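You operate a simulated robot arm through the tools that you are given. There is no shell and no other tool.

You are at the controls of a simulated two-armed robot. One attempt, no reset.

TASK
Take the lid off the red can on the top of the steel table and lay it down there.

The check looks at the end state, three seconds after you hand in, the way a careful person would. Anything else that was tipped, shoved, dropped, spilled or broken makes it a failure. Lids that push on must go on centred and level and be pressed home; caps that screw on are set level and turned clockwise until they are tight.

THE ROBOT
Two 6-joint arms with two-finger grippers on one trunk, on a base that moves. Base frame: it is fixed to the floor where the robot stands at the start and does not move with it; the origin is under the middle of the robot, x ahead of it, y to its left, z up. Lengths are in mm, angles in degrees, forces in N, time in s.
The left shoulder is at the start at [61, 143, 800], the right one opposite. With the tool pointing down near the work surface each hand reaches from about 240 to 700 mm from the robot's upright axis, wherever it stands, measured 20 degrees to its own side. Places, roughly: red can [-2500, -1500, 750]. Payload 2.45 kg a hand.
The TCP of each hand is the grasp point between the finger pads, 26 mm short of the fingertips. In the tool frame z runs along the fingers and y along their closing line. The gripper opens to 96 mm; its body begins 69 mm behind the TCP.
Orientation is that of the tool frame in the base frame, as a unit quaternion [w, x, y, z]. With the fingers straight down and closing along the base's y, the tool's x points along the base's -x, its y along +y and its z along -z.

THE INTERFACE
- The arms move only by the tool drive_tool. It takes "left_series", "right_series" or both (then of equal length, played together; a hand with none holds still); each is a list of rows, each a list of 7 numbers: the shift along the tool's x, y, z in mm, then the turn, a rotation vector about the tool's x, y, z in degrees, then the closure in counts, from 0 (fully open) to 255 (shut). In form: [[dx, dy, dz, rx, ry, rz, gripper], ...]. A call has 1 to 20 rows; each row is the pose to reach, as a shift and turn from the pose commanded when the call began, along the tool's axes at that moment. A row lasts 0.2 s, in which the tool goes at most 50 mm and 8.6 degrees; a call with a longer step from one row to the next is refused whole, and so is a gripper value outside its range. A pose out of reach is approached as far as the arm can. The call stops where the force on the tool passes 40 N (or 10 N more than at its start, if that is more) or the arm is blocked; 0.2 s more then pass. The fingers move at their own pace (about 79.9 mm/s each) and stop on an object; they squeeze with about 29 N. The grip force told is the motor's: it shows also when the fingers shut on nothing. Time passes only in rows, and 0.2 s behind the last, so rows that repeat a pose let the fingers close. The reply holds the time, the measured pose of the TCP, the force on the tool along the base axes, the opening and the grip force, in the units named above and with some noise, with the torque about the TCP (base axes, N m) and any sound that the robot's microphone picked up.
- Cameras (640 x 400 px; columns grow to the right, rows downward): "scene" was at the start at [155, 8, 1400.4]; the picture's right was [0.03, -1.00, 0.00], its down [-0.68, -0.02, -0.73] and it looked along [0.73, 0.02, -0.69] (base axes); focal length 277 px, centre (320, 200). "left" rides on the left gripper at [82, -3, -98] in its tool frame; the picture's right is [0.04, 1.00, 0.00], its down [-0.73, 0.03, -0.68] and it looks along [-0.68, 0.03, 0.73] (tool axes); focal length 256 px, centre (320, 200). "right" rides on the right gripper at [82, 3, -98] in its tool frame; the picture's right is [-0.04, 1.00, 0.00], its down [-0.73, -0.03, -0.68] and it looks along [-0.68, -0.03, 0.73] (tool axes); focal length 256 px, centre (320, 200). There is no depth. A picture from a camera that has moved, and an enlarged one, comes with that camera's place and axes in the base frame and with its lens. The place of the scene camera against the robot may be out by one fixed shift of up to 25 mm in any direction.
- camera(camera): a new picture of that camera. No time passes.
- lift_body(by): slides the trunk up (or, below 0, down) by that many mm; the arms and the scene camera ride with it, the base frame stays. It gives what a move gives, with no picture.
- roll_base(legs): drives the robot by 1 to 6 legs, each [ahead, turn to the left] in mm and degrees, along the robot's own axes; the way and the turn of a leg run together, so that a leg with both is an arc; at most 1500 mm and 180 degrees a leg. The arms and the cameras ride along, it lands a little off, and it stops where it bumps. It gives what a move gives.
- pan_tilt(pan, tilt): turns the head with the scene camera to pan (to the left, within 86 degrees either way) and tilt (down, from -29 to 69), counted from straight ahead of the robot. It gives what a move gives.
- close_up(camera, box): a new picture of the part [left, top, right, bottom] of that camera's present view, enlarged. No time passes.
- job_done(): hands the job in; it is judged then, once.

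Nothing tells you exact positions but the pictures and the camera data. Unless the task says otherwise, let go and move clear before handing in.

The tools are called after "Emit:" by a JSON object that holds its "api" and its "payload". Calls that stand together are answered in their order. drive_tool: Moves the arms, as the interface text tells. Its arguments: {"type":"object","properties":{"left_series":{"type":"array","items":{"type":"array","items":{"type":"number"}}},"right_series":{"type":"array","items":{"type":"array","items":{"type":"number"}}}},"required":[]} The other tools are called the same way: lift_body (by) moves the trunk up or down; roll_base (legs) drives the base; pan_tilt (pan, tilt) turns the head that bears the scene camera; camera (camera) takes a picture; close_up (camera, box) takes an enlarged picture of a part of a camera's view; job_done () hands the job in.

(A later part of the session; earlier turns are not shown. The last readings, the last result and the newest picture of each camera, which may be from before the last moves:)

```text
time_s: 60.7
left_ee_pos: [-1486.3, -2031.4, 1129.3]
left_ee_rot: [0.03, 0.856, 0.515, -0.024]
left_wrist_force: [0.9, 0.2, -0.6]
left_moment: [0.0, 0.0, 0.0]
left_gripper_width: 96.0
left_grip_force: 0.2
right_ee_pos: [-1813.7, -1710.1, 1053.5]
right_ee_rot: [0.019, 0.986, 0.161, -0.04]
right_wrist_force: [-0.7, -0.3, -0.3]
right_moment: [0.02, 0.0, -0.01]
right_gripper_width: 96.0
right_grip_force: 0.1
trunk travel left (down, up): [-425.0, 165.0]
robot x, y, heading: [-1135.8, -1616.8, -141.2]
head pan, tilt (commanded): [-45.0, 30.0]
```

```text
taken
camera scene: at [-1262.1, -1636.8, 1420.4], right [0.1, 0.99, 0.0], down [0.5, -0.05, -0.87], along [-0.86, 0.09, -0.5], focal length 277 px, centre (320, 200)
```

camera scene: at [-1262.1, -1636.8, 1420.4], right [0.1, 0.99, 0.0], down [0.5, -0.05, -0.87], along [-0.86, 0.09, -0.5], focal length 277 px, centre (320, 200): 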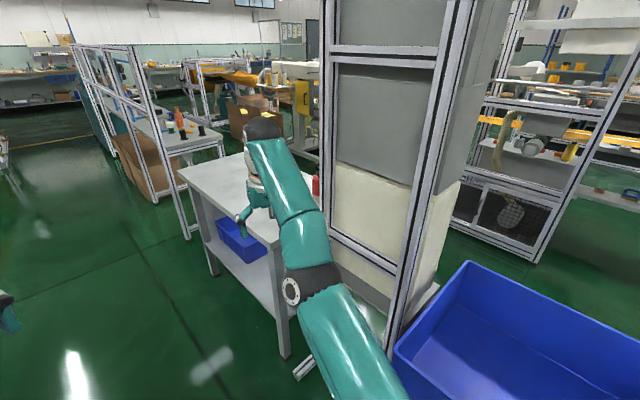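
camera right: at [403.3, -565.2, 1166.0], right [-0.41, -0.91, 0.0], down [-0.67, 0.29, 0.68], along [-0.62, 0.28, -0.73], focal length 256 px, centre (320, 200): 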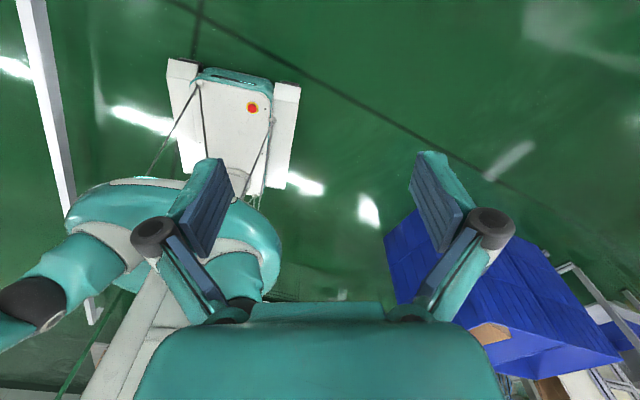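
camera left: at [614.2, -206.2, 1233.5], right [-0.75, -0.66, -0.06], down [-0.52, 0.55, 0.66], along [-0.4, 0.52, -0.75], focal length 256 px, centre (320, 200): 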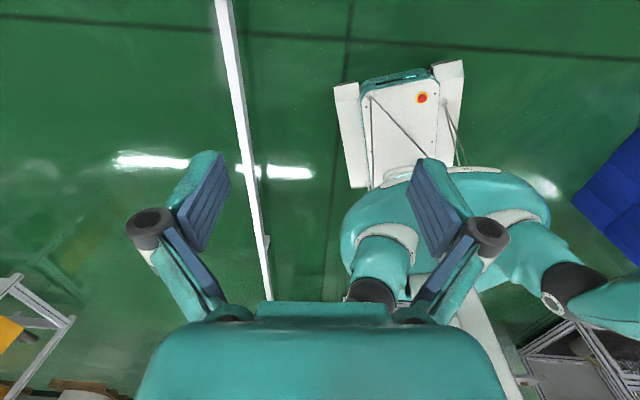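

I can now see something red on the table at pixel (315,185), just left of the cabinet. I zoom in.

Emit:
{"api": "close_up", "payload": {"camera": "scene", "box": [170, 120, 350, 232]}}

```text
3.56 times, centred on (260, 176) of scene
camera zoom: at [-1262.1, -1636.8, 1420.4], right [0.1, 0.99, 0.0], down [0.5, -0.05, -0.87], along [-0.86, 0.09, -0.5], focal length 984 px, centre (533, 285)
```

zoom: 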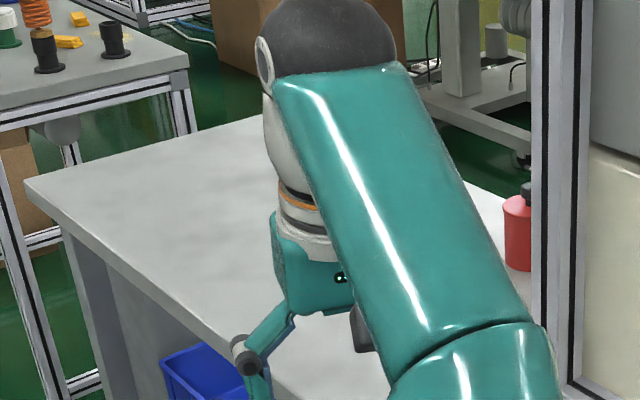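

The red can with a black cap stands on the table at about (-2500, -1526, 726), next to the cabinet. I check the floor around there with the right hand's camera.

Emit:
{"api": "camera", "payload": {"camera": "right"}}

Emit:
{"api": "pan_tilt", "payload": {"pan": -60, "tilt": 45}}

Emit:
{"api": "camera", "payload": {"camera": "scene"}}

```text
taken
camera right: at [-1728.4, -1682.9, 1143.8], right [0.28, -0.96, 0.03], down [-0.65, -0.17, 0.74], along [-0.7, -0.23, -0.67], focal length 256 px, centre (320, 200)
```

right: 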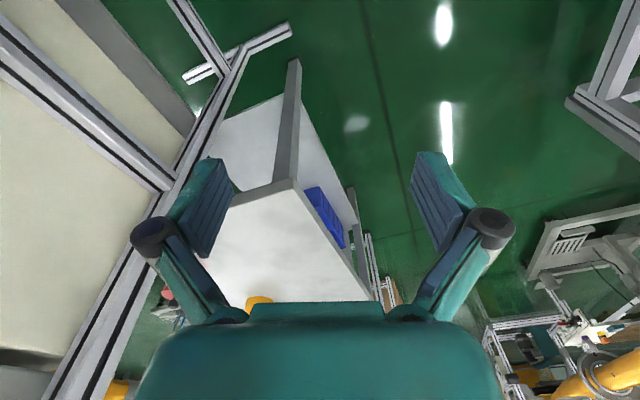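

```text
time_s: 61.4
left_ee_pos: [-1485.1, -2031.1, 1130.2]
left_ee_rot: [0.03, 0.856, 0.515, -0.025]
left_wrist_force: [-0.6, 0.0, -0.6]
left_moment: [-0.01, 0.02, 0.0]
left_gripper_width: 96.1
left_grip_force: 0.0
right_ee_pos: [-1813.3, -1709.7, 1053.7]
right_ee_rot: [0.02, 0.986, 0.161, -0.041]
right_wrist_force: [-0.5, -0.1, 0.0]
right_moment: [0.0, 0.02, 0.02]
right_gripper_width: 96.1
right_grip_force: 0.2
trunk travel left (down, up): [-425.0, 165.0]
robot x, y, heading: [-1135.5, -1612.7, -140.9]
head pan, tilt (commanded): [-60.0, 45.0]
```

```text
taken
camera scene: at [-1248.1, -1617.1, 1397.9], right [0.36, 0.93, 0.0], down [0.66, -0.25, -0.71], along [-0.66, 0.25, -0.71], focal length 277 px, centre (320, 200)
```

scene: 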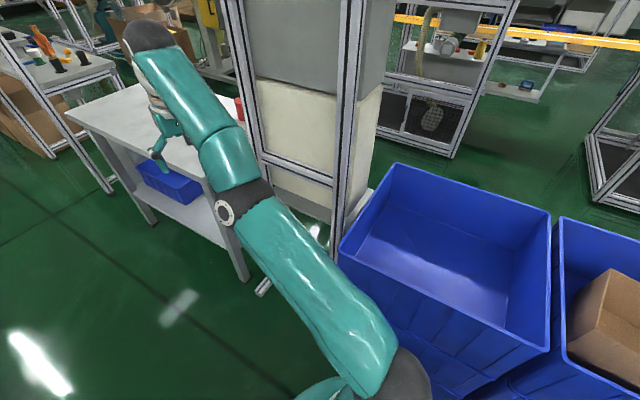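

The cabinet has a foot bar sticking out on the floor, so the base must stay clear of it and stop parallel to the table's left side, reaching sideways with the right arm. First I lift the trunk and pull the right hand in.

Emit:
{"api": "lift_body", "payload": {"by": 150}}

Emit:
{"api": "drive_tool", "payload": {"right_series": [[35, 10, -3, 0.3, 1, 0, 0], [70, 20, -6, 0.6, 2, 0, 0], [105, 30, -8, 0.9, 3, 0, 0], [140, 40, -11, 1.2, 4, 0, 0], [176, 50, -14, 1.5, 4.9, 0, 0]]}}

Emit:
{"api": "pan_tilt", "payload": {"pan": -50, "tilt": 40}}

Emit:
{"api": "camera", "payload": {"camera": "scene"}}

```text
time_s: 63.2
left_ee_pos: [-1486.8, -2030.9, 1278.5]
left_ee_rot: [0.03, 0.856, 0.515, -0.024]
left_wrist_force: [-0.9, -0.4, 0.2]
left_moment: [-0.03, -0.03, 0.0]
left_gripper_width: 95.7
left_grip_force: 0.1
right_ee_pos: [-1812.7, -1710.5, 1203.7]
right_ee_rot: [0.02, 0.986, 0.161, -0.04]
right_wrist_force: [0.4, 0.3, 0.3]
right_moment: [0.0, 0.02, -0.01]
right_gripper_width: 96.2
right_grip_force: 0.1
trunk travel left (down, up): [-575.0, 15.0]
robot x, y, heading: [-1135.3, -1613.9, -140.9]
head pan, tilt (commanded): [-60.0, 45.0]
```

```text
time_s: 64.4
left_ee_pos: [-1488.7, -2034.7, 1276.8]
left_ee_rot: [0.029, 0.856, 0.516, -0.023]
left_wrist_force: [-0.5, -0.8, -0.1]
left_moment: [0.03, -0.07, 0.02]
left_gripper_width: 95.8
left_grip_force: 0.0
right_ee_pos: [-1633.5, -1707.2, 1205.0]
right_ee_rot: [0.001, 0.987, 0.16, -0.001]
right_wrist_force: [-0.2, -0.4, -1.9]
right_moment: [0.07, 0.02, 0.02]
right_gripper_width: 95.7
right_grip_force: 0.1
right hand out of reach, approached as far as the arm can: row 1, 2, 3
trunk travel left (down, up): [-575.0, 15.0]
robot x, y, heading: [-1137.0, -1612.2, -140.8]
head pan, tilt (commanded): [-60.0, 45.0]
```

```text
time_s: 65.1
left_ee_pos: [-1484.7, -2027.8, 1280.1]
left_ee_rot: [0.03, 0.856, 0.515, -0.026]
left_wrist_force: [-0.3, 0.2, 0.1]
left_moment: [-0.02, 0.04, 0.02]
left_gripper_width: 95.9
left_grip_force: 0.1
right_ee_pos: [-1633.1, -1701.8, 1209.0]
right_ee_rot: [0.005, 0.987, 0.159, -0.005]
right_wrist_force: [-0.2, 0.9, -0.2]
right_moment: [-0.05, 0.02, 0.0]
right_gripper_width: 95.9
right_grip_force: 0.0
trunk travel left (down, up): [-575.0, 15.0]
robot x, y, heading: [-1134.8, -1616.7, -140.8]
head pan, tilt (commanded): [-50.0, 40.0]
```

```text
taken
camera scene: at [-1254.7, -1628.8, 1555.2], right [0.19, 0.98, 0.0], down [0.63, -0.12, -0.77], along [-0.75, 0.15, -0.64], focal length 277 px, centre (320, 200)
```

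scene: 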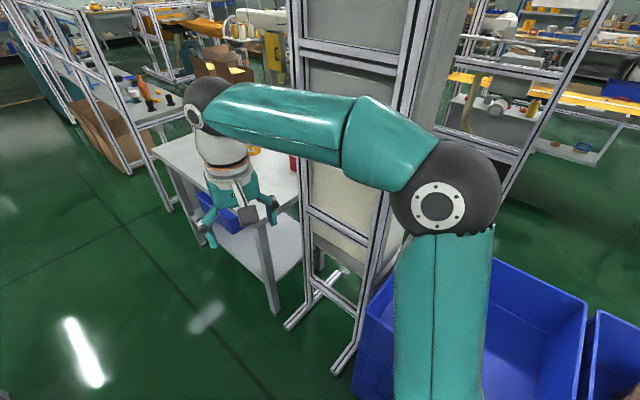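

Pulling the arm in pushed its elbow out to the right, which is bad for passing the post. I put the right hand forward and inward instead, and a bit lower.

Emit:
{"api": "drive_tool", "payload": {"right_series": [[-17, 29, 17, 0, 0, 0, 0], [-35, 59, 33, 0, 0, 0, 0], [-52, 88, 50, 0, 0, 0, 0], [-69, 117, 67, 0, 0, 0, 0], [-87, 147, 83, 0, 0, 0, 0], [-104, 176, 100, 0, 0, 0, 0]]}}

Emit:
{"api": "camera", "payload": {"camera": "scene"}}

```text
time_s: 66.5
left_ee_pos: [-1487.3, -2032.1, 1278.2]
left_ee_rot: [0.03, 0.856, 0.515, -0.023]
left_wrist_force: [0.6, 0.4, -1.0]
left_moment: [0.0, 0.01, 0.02]
left_gripper_width: 95.9
left_grip_force: 0.0
right_ee_pos: [-1673.0, -1903.0, 1104.3]
right_ee_rot: [0.0, 0.987, 0.162, -0.001]
right_wrist_force: [-0.5, -0.6, 0.8]
right_moment: [0.01, -0.03, 0.01]
right_gripper_width: 96.0
right_grip_force: 0.0
trunk travel left (down, up): [-575.0, 15.0]
robot x, y, heading: [-1133.8, -1614.8, -140.9]
head pan, tilt (commanded): [-50.0, 40.0]
```

```text
taken
camera scene: at [-1256.5, -1631.6, 1555.0], right [0.19, 0.98, 0.0], down [0.63, -0.12, -0.77], along [-0.75, 0.15, -0.64], focal length 277 px, centre (320, 200)
```

scene: 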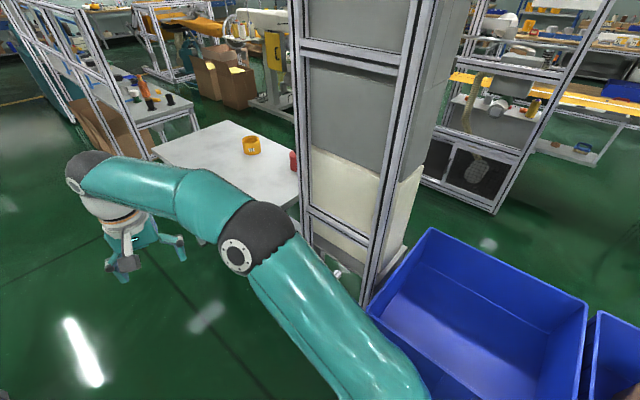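

The way is clearer and the table shows a yellow mug-like thing and the red can next to the post. I drive 450 mm on along the corridor and look at the table again.

Emit:
{"api": "roll_base", "payload": {"legs": [[450, 0]]}}

Emit:
{"api": "pan_tilt", "payload": {"pan": -60, "tilt": 40}}

Emit:
{"api": "camera", "payload": {"camera": "scene"}}

```text
time_s: 69.2
left_ee_pos: [-1833.2, -2313.4, 1280.3]
left_ee_rot: [0.031, 0.856, 0.516, -0.025]
left_wrist_force: [-0.1, -0.8, -0.3]
left_moment: [-0.01, -0.04, 0.03]
left_gripper_width: 96.0
left_grip_force: 0.0
right_ee_pos: [-2020.5, -2184.3, 1103.4]
right_ee_rot: [0.0, 0.987, 0.163, 0.001]
right_wrist_force: [0.2, -0.1, 0.9]
right_moment: [0.0, -0.01, 0.01]
right_gripper_width: 96.1
right_grip_force: 0.1
trunk travel left (down, up): [-575.0, 15.0]
robot x, y, heading: [-1483.6, -1894.2, -140.7]
head pan, tilt (commanded): [-50.0, 40.0]
```

```text
time_s: 70.0
left_ee_pos: [-1832.6, -2313.4, 1279.4]
left_ee_rot: [0.03, 0.856, 0.516, -0.025]
left_wrist_force: [-0.3, 0.2, 0.0]
left_moment: [0.01, 0.0, 0.02]
left_gripper_width: 96.0
left_grip_force: 0.1
right_ee_pos: [-2018.8, -2185.6, 1104.3]
right_ee_rot: [0.0, 0.987, 0.163, 0.0]
right_wrist_force: [-0.1, -0.9, 0.8]
right_moment: [-0.02, 0.02, -0.02]
right_gripper_width: 96.1
right_grip_force: 0.0
trunk travel left (down, up): [-575.0, 15.0]
robot x, y, heading: [-1486.2, -1894.7, -140.7]
head pan, tilt (commanded): [-60.0, 40.0]
```

```text
taken
camera scene: at [-1599.0, -1897.9, 1555.1], right [0.36, 0.93, 0.0], down [0.6, -0.23, -0.77], along [-0.72, 0.27, -0.64], focal length 277 px, centre (320, 200)
```

scene: 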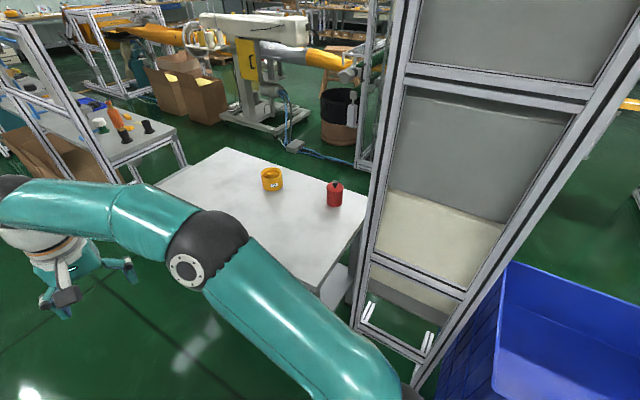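

Now the whole table top is in view, with the yellow ring-like thing and the red can. I zoom in on the can.

Emit:
{"api": "close_up", "payload": {"camera": "scene", "box": [230, 140, 390, 240]}}

Emit:
{"api": "close_up", "payload": {"camera": "scene", "box": [310, 170, 358, 215]}}

```text
4.00 times, centred on (310, 190) of scene
camera zoom: at [-1599.0, -1897.9, 1555.1], right [0.36, 0.93, 0.0], down [0.6, -0.23, -0.77], along [-0.72, 0.27, -0.64], focal length 1107 px, centre (360, 240)
```

zoom: 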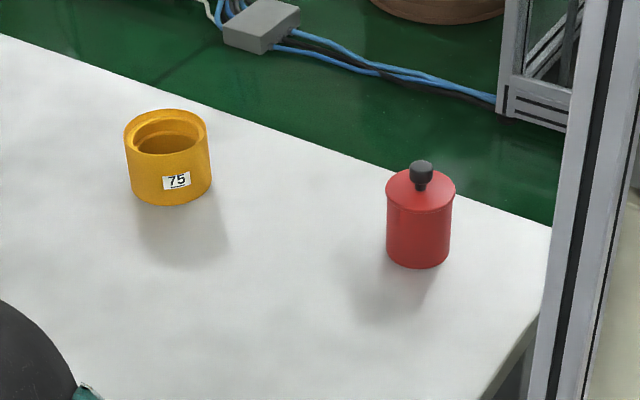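

```text
8.89 times, centred on (334, 192) of scene
camera zoom: at [-1599.0, -1897.9, 1555.1], right [0.36, 0.93, 0.0], down [0.6, -0.23, -0.77], along [-0.72, 0.27, -0.64], focal length 2461 px, centre (196, 267)
```

zoom: 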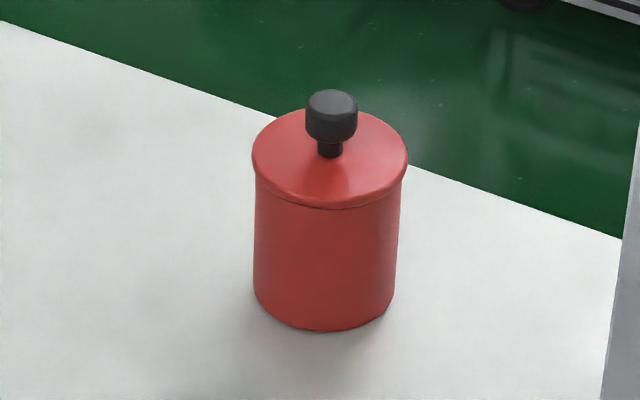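

The can is a red pot with a red lift-off lid and a black knob, at about (-2485,-1496), table top near z 726. The left arm with the robot facing back along the corridor will keep its elbow away from the post, so I back up to a wide spot to turn around.

Emit:
{"api": "roll_base", "payload": {"legs": [[-800, 0]]}}

Emit:
{"api": "roll_base", "payload": {"legs": [[0, 45]]}}

```text
time_s: 74.3
left_ee_pos: [-1206.4, -1801.8, 1279.3]
left_ee_rot: [0.031, 0.858, 0.512, -0.025]
left_wrist_force: [0.5, -0.2, 0.4]
left_moment: [-0.03, 0.02, -0.02]
left_gripper_width: 96.0
left_grip_force: 0.0
right_ee_pos: [-1392.0, -1671.6, 1105.2]
right_ee_rot: [0.0, 0.987, 0.159, 0.0]
right_wrist_force: [0.4, 0.3, -0.1]
right_moment: [-0.01, 0.02, -0.02]
right_gripper_width: 95.8
right_grip_force: 0.2
trunk travel left (down, up): [-575.0, 15.0]
robot x, y, heading: [-855.3, -1382.9, -141.4]
head pan, tilt (commanded): [-60.0, 40.0]
```

```text
time_s: 77.5
left_ee_pos: [-806.5, -1930.2, 1279.6]
left_ee_rot: [0.035, 0.598, 0.801, -0.012]
left_wrist_force: [1.4, -0.2, 0.2]
left_moment: [0.0, 0.13, 0.0]
left_gripper_width: 95.9
left_grip_force: 0.0
right_ee_pos: [-1031.4, -1970.0, 1107.2]
right_ee_rot: [-0.001, 0.852, 0.524, -0.001]
right_wrist_force: [2.1, -0.4, 0.2]
right_moment: [0.0, 0.1, -0.02]
right_gripper_width: 95.9
right_grip_force: 0.1
trunk travel left (down, up): [-575.0, 15.0]
robot x, y, heading: [-892.2, -1384.6, -96.7]
head pan, tilt (commanded): [-60.0, 40.0]
stopped in leg 1: the robot was blocked; the commanded pose is now the measured one
```

The turn completed (the "blocked" note seems to come with every turn). I continue turning left to face back along the corridor.

Emit:
{"api": "roll_base", "payload": {"legs": [[0, 45]]}}

Emit:
{"api": "roll_base", "payload": {"legs": [[0, 45]]}}

Emit:
{"api": "roll_base", "payload": {"legs": [[0, 45]]}}

Emit:
{"api": "pan_tilt", "payload": {"pan": 86, "tilt": 30}}

Emit:
{"api": "camera", "payload": {"camera": "scene"}}

```text
time_s: 80.3
left_ee_pos: [-441.8, -1707.9, 1281.2]
left_ee_rot: [0.036, 0.244, 0.969, 0.002]
left_wrist_force: [1.4, 0.6, -1.0]
left_moment: [-0.1, 0.1, -0.01]
left_gripper_width: 96.3
left_grip_force: 0.1
right_ee_pos: [-570.8, -1895.8, 1108.5]
right_ee_rot: [0.001, 0.587, 0.81, -0.001]
right_wrist_force: [0.8, 0.3, 0.2]
right_moment: [-0.11, 0.06, 0.01]
right_gripper_width: 96.0
right_grip_force: 0.0
trunk travel left (down, up): [-575.0, 15.0]
robot x, y, heading: [-919.4, -1408.7, -52.0]
head pan, tilt (commanded): [-60.0, 40.0]
stopped in leg 1: the robot was blocked; the commanded pose is now the measured one
```

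```text
time_s: 82.3
left_ee_pos: [-362.1, -1434.2, 1280.9]
left_ee_rot: [0.035, -0.013, 0.999, 0.012]
left_wrist_force: [0.0, 1.3, -0.5]
left_moment: [-0.05, 0.04, 0.0]
left_gripper_width: 95.8
left_grip_force: 0.1
right_ee_pos: [-377.8, -1660.7, 1110.6]
right_ee_rot: [0.004, 0.359, 0.933, 0.0]
right_wrist_force: [-0.2, 0.4, -0.9]
right_moment: [-0.08, 0.02, -0.01]
right_gripper_width: 96.0
right_grip_force: 0.0
trunk travel left (down, up): [-575.0, 15.0]
robot x, y, heading: [-933.1, -1430.6, -22.0]
head pan, tilt (commanded): [-60.0, 40.0]
stopped in leg 1: the robot was blocked; the commanded pose is now the measured one
```

```text
time_s: 84.0
left_ee_pos: [-396.7, -1244.7, 1281.9]
left_ee_rot: [0.032, -0.183, 0.982, 0.018]
left_wrist_force: [0.4, 0.7, 0.4]
left_moment: [-0.07, -0.04, 0.01]
left_gripper_width: 96.1
left_grip_force: 0.1
right_ee_pos: [-335.8, -1464.2, 1110.7]
right_ee_rot: [0.003, 0.195, 0.981, -0.001]
right_wrist_force: [-0.7, 1.3, -0.6]
right_moment: [-0.07, 0.0, -0.03]
right_gripper_width: 96.2
right_grip_force: 0.0
trunk travel left (down, up): [-575.0, 15.0]
robot x, y, heading: [-936.0, -1452.0, -2.3]
head pan, tilt (commanded): [-60.0, 40.0]
stopped in leg 1: the robot was blocked; the commanded pose is now the measured one
```

```text
time_s: 86.3
left_ee_pos: [-395.3, -1248.1, 1281.5]
left_ee_rot: [0.031, -0.182, 0.983, 0.021]
left_wrist_force: [0.1, 0.0, 0.2]
left_moment: [-0.01, -0.03, 0.0]
left_gripper_width: 96.2
left_grip_force: 0.1
right_ee_pos: [-335.1, -1468.5, 1110.1]
right_ee_rot: [0.002, 0.195, 0.981, 0.0]
right_wrist_force: [-0.2, 0.3, 0.3]
right_moment: [-0.01, 0.0, 0.01]
right_gripper_width: 96.0
right_grip_force: 0.1
trunk travel left (down, up): [-575.0, 15.0]
robot x, y, heading: [-936.6, -1448.8, -2.2]
head pan, tilt (commanded): [85.9, 30.0]
```

```text
taken
camera scene: at [-854.4, -1356.8, 1570.5], right [0.99, -0.11, 0.0], down [-0.06, -0.5, -0.87], along [0.1, 0.86, -0.5], focal length 277 px, centre (320, 200)
```

scene: 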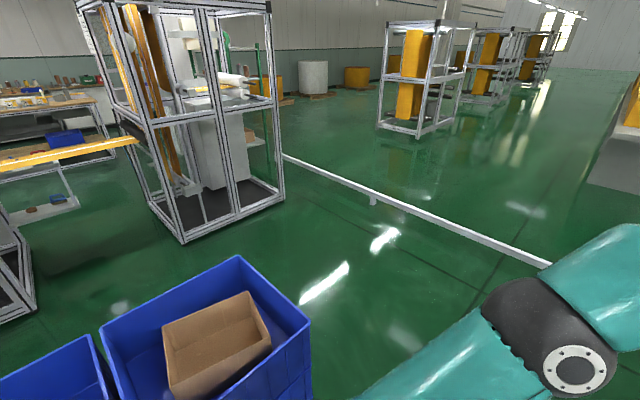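

I'm facing about -2 degrees and need about +39, so I turn left some more and then check.

Emit:
{"api": "roll_base", "payload": {"legs": [[0, 20]]}}

Emit:
{"api": "roll_base", "payload": {"legs": [[0, 20.9]]}}

```text
time_s: 87.9
left_ee_pos: [-492.8, -1074.8, 1281.9]
left_ee_rot: [0.028, -0.349, 0.936, 0.025]
left_wrist_force: [-0.2, -0.8, 0.1]
left_moment: [0.0, 0.02, 0.02]
left_gripper_width: 96.3
left_grip_force: 0.1
right_ee_pos: [-365.8, -1262.9, 1109.2]
right_ee_rot: [-0.001, 0.024, 1.0, 0.004]
right_wrist_force: [-0.3, -0.3, -0.1]
right_moment: [0.0, 0.04, 0.0]
right_gripper_width: 96.0
right_grip_force: 0.0
trunk travel left (down, up): [-575.0, 15.0]
robot x, y, heading: [-929.3, -1467.0, 17.5]
head pan, tilt (commanded): [85.9, 30.0]
```

```text
time_s: 89.2
left_ee_pos: [-601.9, -981.8, 1283.7]
left_ee_rot: [0.024, -0.464, 0.885, 0.028]
left_wrist_force: [-0.9, 0.0, 0.3]
left_moment: [-0.01, -0.07, 0.01]
left_gripper_width: 96.2
left_grip_force: 0.1
right_ee_pos: [-448.5, -1153.7, 1113.5]
right_ee_rot: [-0.025, -0.1, 0.994, -0.025]
right_wrist_force: [-1.4, 0.2, 0.4]
right_moment: [0.07, -0.03, 0.0]
right_gripper_width: 95.9
right_grip_force: 0.0
trunk travel left (down, up): [-575.0, 15.0]
robot x, y, heading: [-921.7, -1476.0, 31.8]
head pan, tilt (commanded): [85.9, 30.0]
stopped in leg 1: the robot was blocked; the commanded pose is now the measured one
```

I'm facing about 32 degrees near (-922,-1476). I trim the heading to about 29.4 degrees and back up in two parts toward a spot beside the table.

Emit:
{"api": "roll_base", "payload": {"legs": [[0, -2.4]]}}

Emit:
{"api": "roll_base", "payload": {"legs": [[-600, 0]]}}

Emit:
{"api": "pan_tilt", "payload": {"pan": 86, "tilt": 45}}

Emit:
{"api": "camera", "payload": {"camera": "scene"}}

```text
time_s: 90.0
left_ee_pos: [-578.4, -996.0, 1283.0]
left_ee_rot: [0.024, -0.444, 0.895, 0.028]
left_wrist_force: [-0.1, -0.6, -0.5]
left_moment: [-0.01, 0.01, 0.0]
left_gripper_width: 95.9
left_grip_force: 0.1
right_ee_pos: [-432.0, -1173.2, 1113.1]
right_ee_rot: [-0.026, -0.08, 0.996, -0.024]
right_wrist_force: [0.6, -0.3, 0.4]
right_moment: [-0.02, 0.03, 0.02]
right_gripper_width: 96.1
right_grip_force: 0.2
trunk travel left (down, up): [-575.0, 15.0]
robot x, y, heading: [-925.8, -1474.8, 29.3]
head pan, tilt (commanded): [85.9, 30.0]
```

```text
time_s: 93.5
left_ee_pos: [-1106.2, -1290.3, 1282.0]
left_ee_rot: [0.025, -0.447, 0.894, 0.028]
left_wrist_force: [-0.7, -0.7, 0.1]
left_moment: [-0.01, 0.0, 0.0]
left_gripper_width: 96.4
left_grip_force: 0.1
right_ee_pos: [-957.4, -1465.4, 1114.6]
right_ee_rot: [-0.025, -0.083, 0.996, -0.024]
right_wrist_force: [0.4, -0.3, -0.2]
right_moment: [0.02, -0.03, -0.02]
right_gripper_width: 96.0
right_grip_force: 0.0
trunk travel left (down, up): [-575.0, 15.0]
robot x, y, heading: [-1447.7, -1768.7, 29.8]
head pan, tilt (commanded): [85.9, 30.0]
```

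```text
time_s: 94.2
left_ee_pos: [-1104.6, -1288.7, 1281.9]
left_ee_rot: [0.025, -0.446, 0.894, 0.027]
left_wrist_force: [-0.4, -1.0, 0.8]
left_moment: [-0.01, 0.0, -0.01]
left_gripper_width: 95.6
left_grip_force: 0.0
right_ee_pos: [-956.7, -1466.4, 1114.7]
right_ee_rot: [-0.025, -0.083, 0.996, -0.024]
right_wrist_force: [0.5, 0.5, 0.1]
right_moment: [-0.05, -0.03, -0.02]
right_gripper_width: 95.9
right_grip_force: 0.0
trunk travel left (down, up): [-575.0, 15.0]
robot x, y, heading: [-1445.7, -1772.2, 29.9]
head pan, tilt (commanded): [85.9, 45.0]
```

```text
taken
camera scene: at [-1416.0, -1660.7, 1547.9], right [0.9, 0.43, 0.0], down [0.31, -0.64, -0.71], along [-0.31, 0.64, -0.71], focal length 277 px, centre (320, 200)
```

scene: 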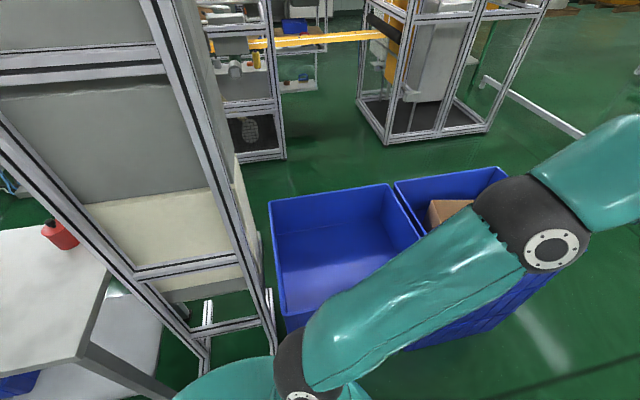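

The base is at about the right line and has clear space to the post and foot bars. I back up another 700 mm to get beside the table.

Emit:
{"api": "roll_base", "payload": {"legs": [[-700, 0]]}}

Emit:
{"api": "roll_base", "payload": {"legs": [[0, 8.8]]}}

Emit:
{"api": "camera", "payload": {"camera": "scene"}}

```text
time_s: 98.1
left_ee_pos: [-1709.6, -1636.5, 1282.7]
left_ee_rot: [0.025, -0.443, 0.896, 0.028]
left_wrist_force: [-1.5, 0.2, -0.7]
left_moment: [-0.01, -0.01, 0.01]
left_gripper_width: 95.7
left_grip_force: 0.0
right_ee_pos: [-1561.1, -1812.9, 1115.0]
right_ee_rot: [-0.025, -0.079, 0.996, -0.024]
right_wrist_force: [-0.9, -0.1, -0.2]
right_moment: [0.01, -0.01, -0.01]
right_gripper_width: 96.2
right_grip_force: 0.1
trunk travel left (down, up): [-575.0, 15.0]
robot x, y, heading: [-2052.3, -2112.5, 29.1]
head pan, tilt (commanded): [85.9, 45.0]
```

```text
time_s: 99.3
left_ee_pos: [-1784.2, -1591.4, 1282.3]
left_ee_rot: [0.023, -0.509, 0.86, 0.031]
left_wrist_force: [0.1, 0.0, 0.2]
left_moment: [-0.05, 0.02, -0.01]
left_gripper_width: 95.8
left_grip_force: 0.1
right_ee_pos: [-1610.3, -1743.1, 1117.5]
right_ee_rot: [-0.021, -0.152, 0.988, -0.021]
right_wrist_force: [0.6, 0.2, -0.5]
right_moment: [0.0, -0.02, 0.01]
right_gripper_width: 96.3
right_grip_force: 0.1
trunk travel left (down, up): [-575.0, 15.0]
robot x, y, heading: [-2048.1, -2120.2, 37.7]
head pan, tilt (commanded): [85.9, 45.0]
stopped in leg 1: the robot was blocked; the commanded pose is now the measured one
```

```text
taken
camera scene: at [-2032.7, -2008.1, 1547.8], right [0.83, 0.55, 0.0], down [0.39, -0.59, -0.71], along [-0.39, 0.59, -0.71], focal length 277 px, centre (320, 200)
```

scene: 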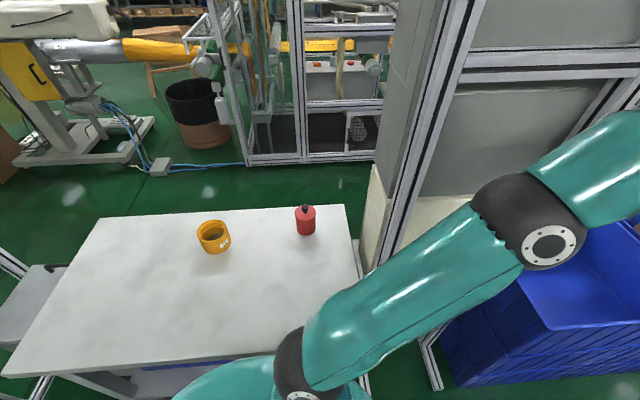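

The robot now stands beside the table with the can and the yellow ring in clear view. I zoom in to fix their places.

Emit:
{"api": "close_up", "payload": {"camera": "scene", "box": [180, 190, 340, 270]}}

Emit:
{"api": "close_up", "payload": {"camera": "scene", "box": [282, 195, 330, 243]}}

```text
4.00 times, centred on (260, 230) of scene
camera zoom: at [-2032.7, -2008.1, 1547.8], right [0.83, 0.55, 0.0], down [0.39, -0.59, -0.71], along [-0.39, 0.59, -0.71], focal length 1107 px, centre (560, 80)
```

zoom: 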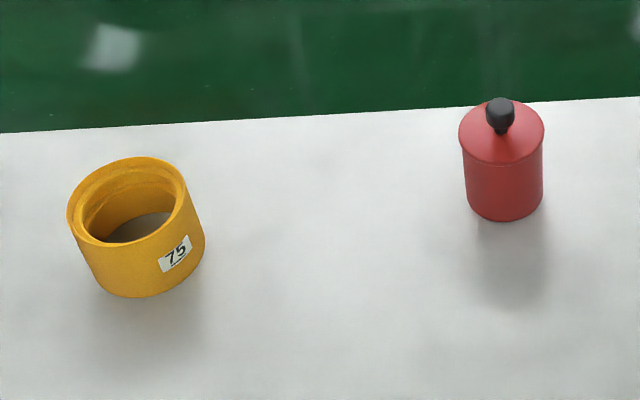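

```text
8.33 times, centred on (306, 219) of scene
camera zoom: at [-2032.7, -2008.1, 1547.8], right [0.83, 0.55, 0.0], down [0.39, -0.59, -0.71], along [-0.39, 0.59, -0.71], focal length 2307 px, centre (437, 42)
```

zoom: 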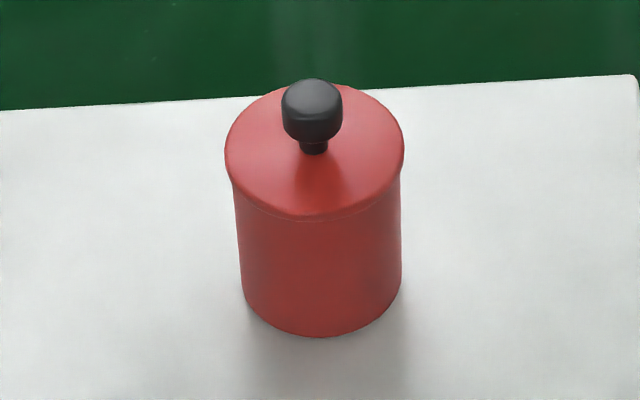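

The far cabinet post is about 304 mm ahead and 522 mm left of the robot axis, near the path of the left arm. I back up another 120 mm for more arm room.

Emit:
{"api": "roll_base", "payload": {"legs": [[-120, 0]]}}

```text
time_s: 100.5
left_ee_pos: [-1879.6, -1666.8, 1284.9]
left_ee_rot: [0.023, -0.508, 0.86, 0.03]
left_wrist_force: [-0.7, 0.2, -0.3]
left_moment: [0.01, -0.05, 0.05]
left_gripper_width: 95.8
left_grip_force: 0.0
right_ee_pos: [-1706.4, -1818.5, 1120.5]
right_ee_rot: [-0.02, -0.153, 0.988, -0.021]
right_wrist_force: [-1.1, -0.1, -0.5]
right_moment: [0.01, -0.04, 0.02]
right_gripper_width: 96.0
right_grip_force: 0.0
trunk travel left (down, up): [-575.0, 15.0]
robot x, y, heading: [-2141.1, -2191.8, 37.8]
head pan, tilt (commanded): [85.9, 45.0]
```

Robot axis is now about (-2141,-2192) with the can roughly 180 mm ahead and 735 mm to its left. I pull the left hand back and level it before swinging it out over the table.

Emit:
{"api": "drive_tool", "payload": {"left_series": [[30, 19, 11, 0.2, 0.5, 0, 0], [61, 37, 23, 0.4, 1, 0, 0], [91, 56, 34, 0.6, 1.5, 0, 0], [122, 75, 46, 0.8, 2, 0, 0], [152, 93, 57, 1, 2.5, 0, 0], [183, 112, 69, 1.2, 3, 0, 0], [213, 131, 80, 1.4, 3.5, 0, 0], [243, 149, 92, 1.6, 4, 0, 0]]}}

Emit:
{"api": "camera", "payload": {"camera": "scene"}}

```text
time_s: 102.3
left_ee_pos: [-2124.8, -1800.9, 1179.5]
left_ee_rot: [0.001, -0.51, 0.86, 0.0]
left_wrist_force: [-0.7, 0.1, -0.3]
left_moment: [-0.02, -0.05, 0.02]
left_gripper_width: 95.9
left_grip_force: 0.1
right_ee_pos: [-1705.7, -1818.9, 1121.1]
right_ee_rot: [-0.021, -0.152, 0.988, -0.021]
right_wrist_force: [-0.8, 0.1, -0.3]
right_moment: [0.02, 0.01, 0.0]
right_gripper_width: 96.0
right_grip_force: 0.0
trunk travel left (down, up): [-575.0, 15.0]
robot x, y, heading: [-2139.8, -2191.3, 37.5]
head pan, tilt (commanded): [85.9, 45.0]
```

```text
taken
camera scene: at [-2128.4, -2083.2, 1548.0], right [0.83, 0.55, 0.0], down [0.39, -0.59, -0.71], along [-0.39, 0.59, -0.71], focal length 277 px, centre (320, 200)
```

scene: 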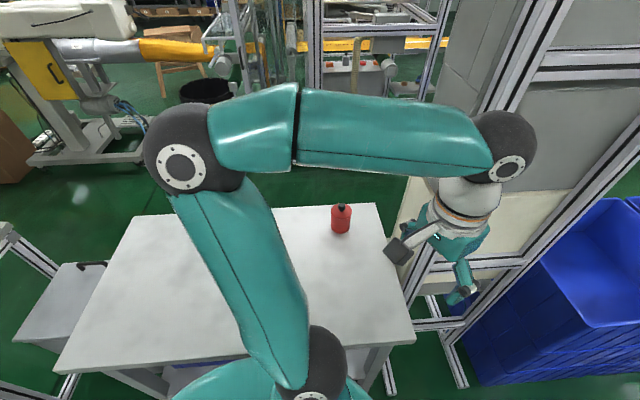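

The left gripper is visible beside the post and the arm is folded back over the table. I zoom on the gripper to check the scene camera's offset against its known position.

Emit:
{"api": "close_up", "payload": {"camera": "scene", "box": [370, 180, 510, 320]}}

Emit:
{"api": "camera", "payload": {"camera": "left"}}

```text
2.86 times, centred on (440, 250) of scene
camera zoom: at [-2128.4, -2083.2, 1548.0], right [0.83, 0.55, 0.0], down [0.39, -0.59, -0.71], along [-0.39, 0.59, -0.71], focal length 791 px, centre (-23, 57)
```

zoom: 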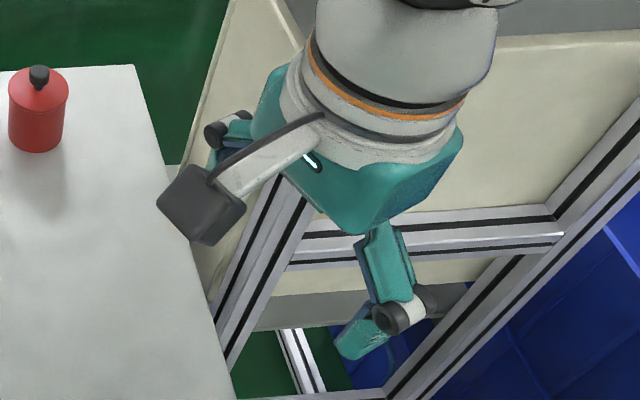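

```text
taken
camera left: at [-2162.3, -1875.2, 1278.9], right [-0.9, 0.45, 0.0], down [0.33, 0.66, 0.68], along [0.3, 0.61, -0.73], focal length 256 px, centre (320, 200)
```

left: 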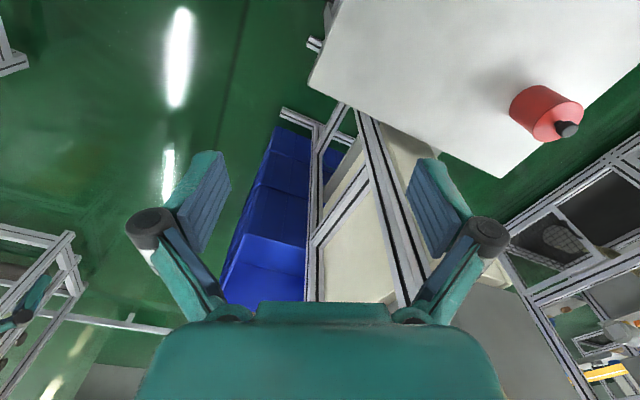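

The wrist camera sees the can too, and it is better calibrated. I zoom in on it there.

Emit:
{"api": "close_up", "payload": {"camera": "left", "box": [480, 60, 620, 160]}}

```text
4.00 times, centred on (550, 110) of left
camera zoom: at [-2162.3, -1875.2, 1278.9], right [-0.9, 0.45, 0.0], down [0.33, 0.66, 0.68], along [0.3, 0.61, -0.73], focal length 1024 px, centre (-600, 560)
```

zoom: 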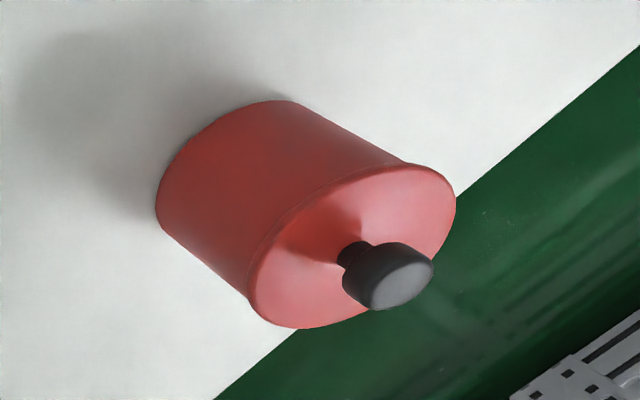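

The wrist camera puts the lid near (-2472,-1472) if its top is at about z 819. I swing the left hand out over the table, turning it so that its camera faces away from the robot, and stop short of the can high above it.

Emit:
{"api": "drive_tool", "payload": {"left_series": [[-7, 34, 12, 0, 0, -6, 0], [-15, 67, 24, 0, 0, -12, 0], [-22, 101, 35, 0, 0, -18, 0], [-30, 135, 47, 0, 0, -24, 0], [-37, 169, 59, 0, 0, -30, 0], [-45, 202, 71, 0, 0, -36, 0], [-52, 236, 83, 0, 0, -42, 0], [-60, 270, 95, 0, 0, -48, 0], [-67, 303, 106, 0, 0, -54, 0], [-75, 337, 118, 0, 0, -60, 0], [-82, 371, 130, 0, 0, -66, 0]]}}

Emit:
{"api": "camera", "payload": {"camera": "left"}}

Emit:
{"api": "camera", "payload": {"camera": "scene"}}

```text
time_s: 104.8
left_ee_pos: [-2410.4, -1547.8, 1051.6]
left_ee_rot: [0.001, 0.897, -0.443, -0.001]
left_wrist_force: [0.6, 0.9, -1.4]
left_moment: [-0.04, 0.01, -0.04]
left_gripper_width: 96.3
left_grip_force: 0.1
right_ee_pos: [-1705.3, -1816.2, 1118.5]
right_ee_rot: [-0.021, -0.153, 0.988, -0.022]
right_wrist_force: [-0.3, 0.2, -0.2]
right_moment: [-0.02, -0.03, -0.01]
right_gripper_width: 95.8
right_grip_force: 0.1
trunk travel left (down, up): [-575.0, 15.0]
robot x, y, heading: [-2143.6, -2194.2, 37.7]
head pan, tilt (commanded): [85.9, 45.0]
```

```text
taken
camera left: at [-2358.9, -1611.2, 1150.4], right [-0.77, -0.64, 0.0], down [-0.47, 0.57, 0.68], along [-0.43, 0.52, -0.73], focal length 256 px, centre (320, 200)
```

left: 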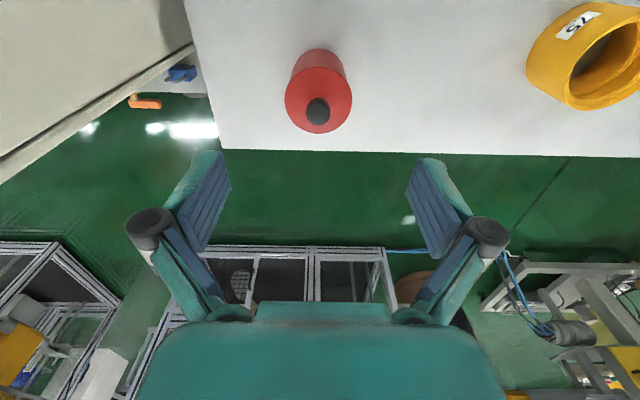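

```text
taken
camera scene: at [-2128.0, -2081.1, 1547.8], right [0.83, 0.55, 0.0], down [0.39, -0.59, -0.71], along [-0.39, 0.59, -0.71], focal length 277 px, centre (320, 200)
```

scene: 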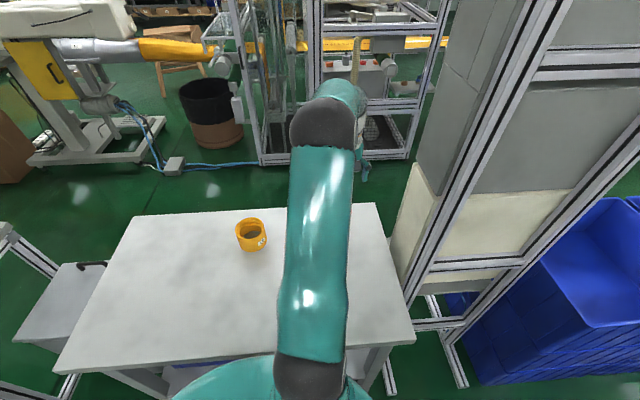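

The can is now nearly straight ahead of the hand in the wrist view. I zoom in to measure the knob.

Emit:
{"api": "close_up", "payload": {"camera": "left", "box": [260, 40, 380, 140]}}

```text
4.00 times, centred on (320, 90) of left
camera zoom: at [-2358.9, -1611.2, 1150.4], right [-0.77, -0.64, 0.0], down [-0.47, 0.57, 0.68], along [-0.43, 0.52, -0.73], focal length 1024 px, centre (320, 640)
```

zoom: 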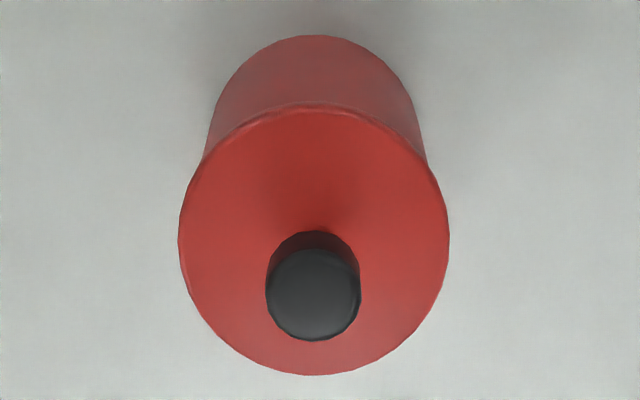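

Triangulating from the two wrist views, the lid top is at about z 887 and the can axis near (-2425,-1531), so the table is higher than I first thought (about 795). I move over it, staying high, and check again.

Emit:
{"api": "drive_tool", "payload": {"left_series": [[-11, 1, 20, 0, 0, 0, 0], [-23, 2, 40, 0, 0, 0, 0], [-23, 2, 52, 0, 0, 0, 0], [-23, 2, 52, 0, 0, 0, 0]]}}

Emit:
{"api": "camera", "payload": {"camera": "left"}}

Emit:
{"api": "close_up", "payload": {"camera": "left", "box": [240, 20, 400, 140]}}

```text
time_s: 105.8
left_ee_pos: [-2427.1, -1530.2, 999.1]
left_ee_rot: [0.001, 0.896, -0.444, -0.001]
left_wrist_force: [0.1, -0.3, 0.2]
left_moment: [0.01, 0.01, 0.0]
left_gripper_width: 96.0
left_grip_force: 0.0
right_ee_pos: [-1704.8, -1818.3, 1118.7]
right_ee_rot: [-0.022, -0.152, 0.988, -0.02]
right_wrist_force: [-0.5, 0.3, -1.0]
right_moment: [0.02, -0.02, 0.0]
right_gripper_width: 96.1
right_grip_force: 0.0
trunk travel left (down, up): [-575.0, 15.0]
robot x, y, heading: [-2141.6, -2191.3, 37.7]
head pan, tilt (commanded): [85.9, 45.0]
```

```text
taken
camera left: at [-2374.7, -1594.6, 1097.8], right [-0.77, -0.64, 0.0], down [-0.47, 0.57, 0.68], along [-0.43, 0.52, -0.73], focal length 256 px, centre (320, 200)
```

left: 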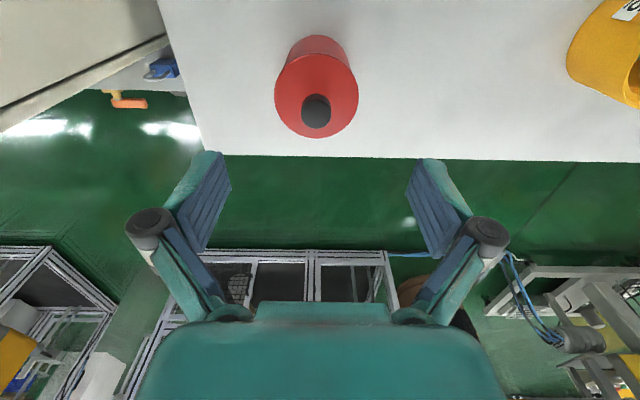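

```text
3.33 times, centred on (320, 80) of left
camera zoom: at [-2374.7, -1594.6, 1097.8], right [-0.77, -0.64, 0.0], down [-0.47, 0.57, 0.68], along [-0.43, 0.52, -0.73], focal length 853 px, centre (320, 600)
```

zoom: 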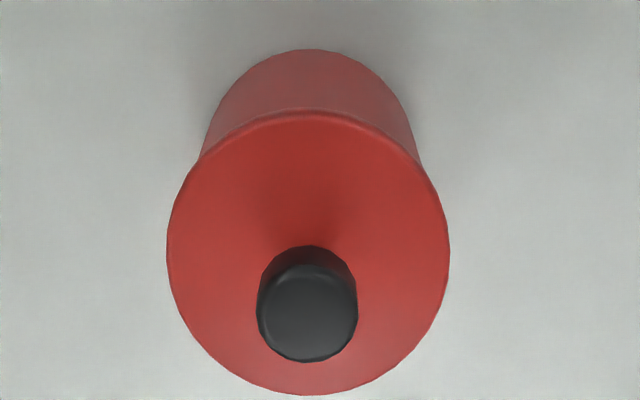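

The check agrees: the lid top is near z 885, the knob top near 917, and the hand is within about 2 mm of the knob axis. I lower the open fingers around the knob, fingertips staying about 5 mm above the lid.

Emit:
{"api": "drive_tool", "payload": {"left_series": [[1.7, -2.1, 20, 0, 0, 0, 0], [1.7, -2.1, 40, 0, 0, 0, 0], [1.7, -2.1, 55, 0, 0, 0, 0], [1.7, -2.1, 68, 0, 0, 0, 0], [1.7, -2.1, 76, 0, 0, 0, 0], [1.7, -2.1, 80, 0, 0, 0, 0], [1.7, -2.1, 80, 0, 0, 0, 0]]}}

Emit:
{"api": "camera", "payload": {"camera": "left"}}

Emit:
{"api": "camera", "payload": {"camera": "scene"}}

```text
time_s: 107.3
left_ee_pos: [-2423.1, -1531.3, 918.3]
left_ee_rot: [0.001, 0.896, -0.445, 0.0]
left_wrist_force: [0.2, 0.3, 0.4]
left_moment: [-0.03, 0.01, -0.01]
left_gripper_width: 95.9
left_grip_force: 0.1
right_ee_pos: [-1704.6, -1816.8, 1118.4]
right_ee_rot: [-0.021, -0.153, 0.988, -0.021]
right_wrist_force: [-0.4, -0.6, 0.0]
right_moment: [0.01, 0.0, 0.02]
right_gripper_width: 95.8
right_grip_force: 0.1
trunk travel left (down, up): [-575.0, 15.0]
robot x, y, heading: [-2143.6, -2196.9, 37.9]
head pan, tilt (commanded): [85.9, 45.0]
```

```text
taken
camera left: at [-2371.6, -1594.6, 1017.3], right [-0.77, -0.64, 0.0], down [-0.47, 0.57, 0.68], along [-0.43, 0.52, -0.73], focal length 256 px, centre (320, 200)
```

left: 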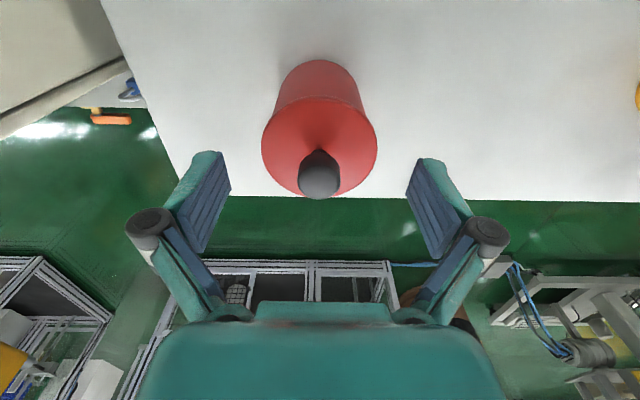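

```text
taken
camera scene: at [-2127.2, -2082.2, 1547.9], right [0.83, 0.55, 0.0], down [0.39, -0.59, -0.71], along [-0.39, 0.59, -0.71], focal length 277 px, centre (320, 200)
```

scene: 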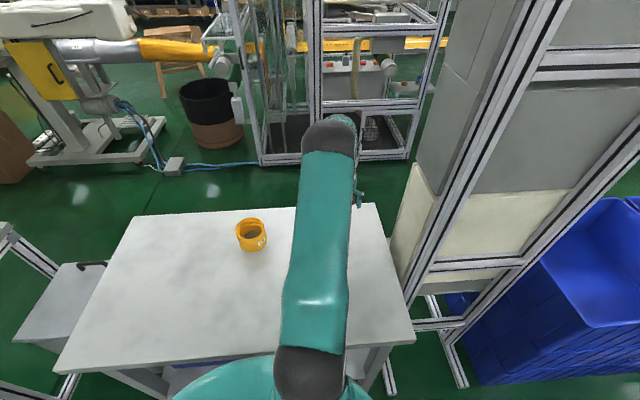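

The fingers stand on both sides of the knob. I zoom in to check the height before closing.

Emit:
{"api": "close_up", "payload": {"camera": "left", "box": [240, 100, 400, 220]}}

```text
3.33 times, centred on (320, 160) of left
camera zoom: at [-2371.6, -1594.6, 1017.3], right [-0.77, -0.64, 0.0], down [-0.47, 0.57, 0.68], along [-0.43, 0.52, -0.73], focal length 853 px, centre (320, 333)
```

zoom: 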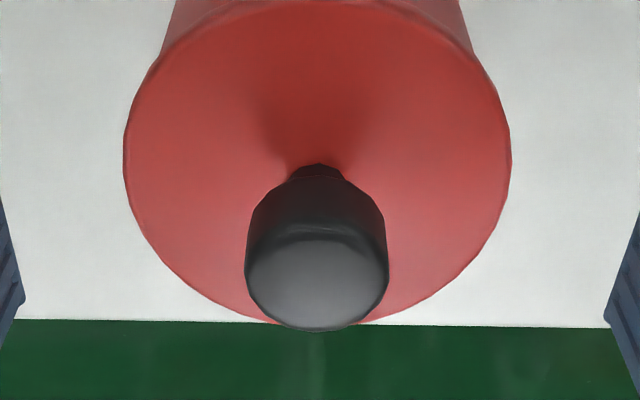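

Alignment is within half a millimetre and the fingertips are about 10 mm above the lid. I lower 4 mm more and close on the knob.

Emit:
{"api": "drive_tool", "payload": {"left_series": [[0, 0, 4, 0, 0, 0, 0], [0, 0, 4, 0, 0, 0, 255], [0, 0, 4, 0, 0, 0, 255], [0, 0, 4, 0, 0, 0, 255], [0, 0, 4, 0, 0, 0, 255], [0, 0, 4, 0, 0, 0, 255], [0, 0, 4, 0, 0, 0, 255]]}}

Emit:
{"api": "camera", "payload": {"camera": "left"}}

```text
time_s: 109.0
left_ee_pos: [-2424.2, -1530.2, 913.5]
left_ee_rot: [0.0, 0.896, -0.444, 0.0]
left_wrist_force: [0.3, -0.3, -0.7]
left_moment: [-0.02, 0.0, 0.01]
left_gripper_width: 21.8
left_grip_force: 28.9
right_ee_pos: [-1705.3, -1818.0, 1119.0]
right_ee_rot: [-0.022, -0.153, 0.988, -0.021]
right_wrist_force: [0.6, 0.1, 0.2]
right_moment: [0.03, -0.04, -0.01]
right_gripper_width: 96.2
right_grip_force: 0.1
trunk travel left (down, up): [-575.0, 15.0]
robot x, y, heading: [-2140.1, -2190.9, 37.5]
head pan, tilt (commanded): [85.9, 45.0]
```

```text
taken
camera left: at [-2371.7, -1594.7, 1013.3], right [-0.77, -0.64, 0.0], down [-0.47, 0.57, 0.68], along [-0.43, 0.52, -0.73], focal length 256 px, centre (320, 200)
```

left: 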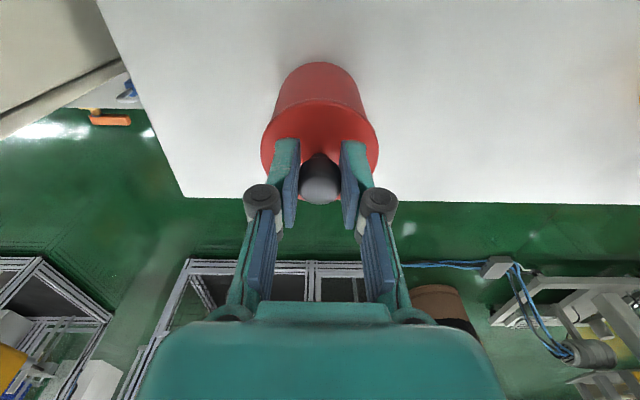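

The knob is gripped at 21.8 mm. I lift slowly a few millimetres and watch the force.

Emit:
{"api": "drive_tool", "payload": {"left_series": [[0, 0, -2, 0, 0, 0, 255], [0, 0, -4, 0, 0, 0, 255], [0, 0, -6, 0, 0, 0, 255], [0, 0, -8, 0, 0, 0, 255], [0, 0, -8, 0, 0, 0, 255]]}}

Emit:
{"api": "close_up", "payload": {"camera": "left", "box": [220, 40, 420, 220]}}

```text
time_s: 110.2
left_ee_pos: [-2422.9, -1531.3, 921.8]
left_ee_rot: [0.001, 0.896, -0.444, 0.0]
left_wrist_force: [0.2, -0.5, -0.9]
left_moment: [-0.04, -0.02, 0.01]
left_gripper_width: 21.8
left_grip_force: 29.5
right_ee_pos: [-1704.7, -1817.4, 1118.7]
right_ee_rot: [-0.022, -0.151, 0.988, -0.021]
right_wrist_force: [-0.2, -0.3, 0.8]
right_moment: [0.0, 0.01, -0.06]
right_gripper_width: 96.0
right_grip_force: 0.1
trunk travel left (down, up): [-575.0, 15.0]
robot x, y, heading: [-2141.8, -2191.8, 37.4]
head pan, tilt (commanded): [85.9, 45.0]
```

```text
2.22 times, centred on (320, 130) of left
camera zoom: at [-2370.9, -1595.2, 1021.3], right [-0.77, -0.64, 0.0], down [-0.47, 0.57, 0.68], along [-0.43, 0.52, -0.73], focal length 569 px, centre (320, 356)
```

zoom: 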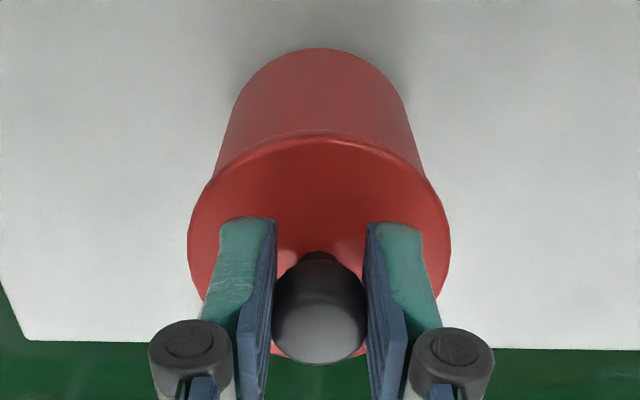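

The force hardly changed, so it feels like the lid alone is moving. I lift 20 mm more and look for the gap to the can.

Emit:
{"api": "drive_tool", "payload": {"left_series": [[0, 0, -5, 0, 0, 0, 255], [0, 0, -10, 0, 0, 0, 255], [0, 0, -15, 0, 0, 0, 255], [0, 0, -20, 0, 0, 0, 255], [0, 0, -20, 0, 0, 0, 255]]}}

Emit:
{"api": "close_up", "payload": {"camera": "left", "box": [220, 40, 420, 220]}}

Emit:
{"api": "close_up", "payload": {"camera": "scene", "box": [280, 150, 420, 260]}}

```text
time_s: 111.3
left_ee_pos: [-2423.9, -1531.2, 943.0]
left_ee_rot: [0.0, 0.896, -0.445, 0.0]
left_wrist_force: [-0.5, -0.5, -2.0]
left_moment: [0.02, -0.01, 0.02]
left_gripper_width: 22.1
left_grip_force: 28.6
right_ee_pos: [-1704.9, -1817.7, 1118.8]
right_ee_rot: [-0.021, -0.153, 0.988, -0.021]
right_wrist_force: [-0.4, 0.0, -0.4]
right_moment: [0.0, 0.01, -0.01]
right_gripper_width: 95.9
right_grip_force: 0.0
trunk travel left (down, up): [-575.0, 15.0]
robot x, y, heading: [-2140.6, -2191.9, 37.5]
head pan, tilt (commanded): [85.9, 45.0]
```

```text
2.22 times, centred on (320, 130) of left
camera zoom: at [-2371.1, -1595.1, 1042.3], right [-0.77, -0.64, 0.0], down [-0.47, 0.57, 0.68], along [-0.43, 0.52, -0.73], focal length 569 px, centre (320, 356)
```

zoom: 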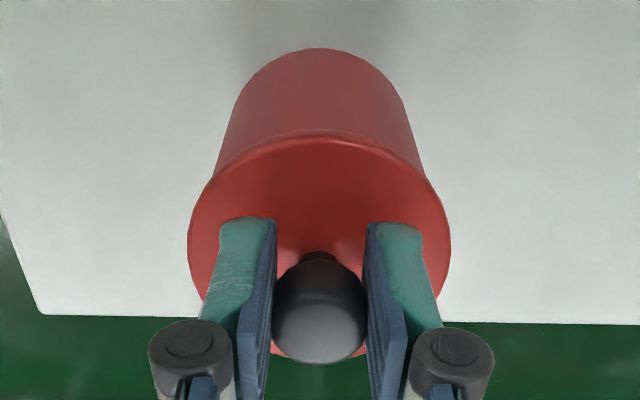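

```text
3.64 times, centred on (350, 205) of scene
camera zoom: at [-2127.2, -2082.0, 1547.9], right [0.83, 0.55, 0.0], down [0.39, -0.59, -0.71], along [-0.39, 0.59, -0.71], focal length 1007 px, centre (211, 182)
```

zoom: 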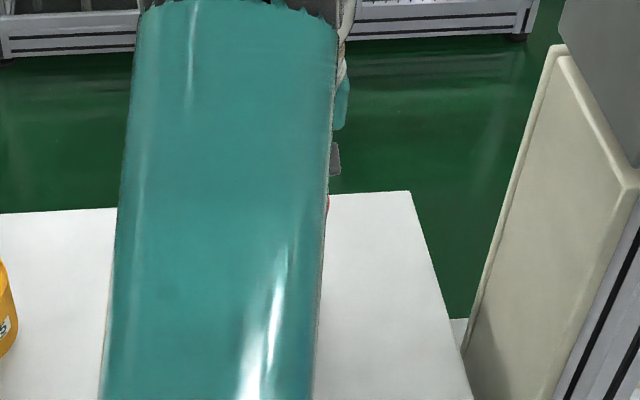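

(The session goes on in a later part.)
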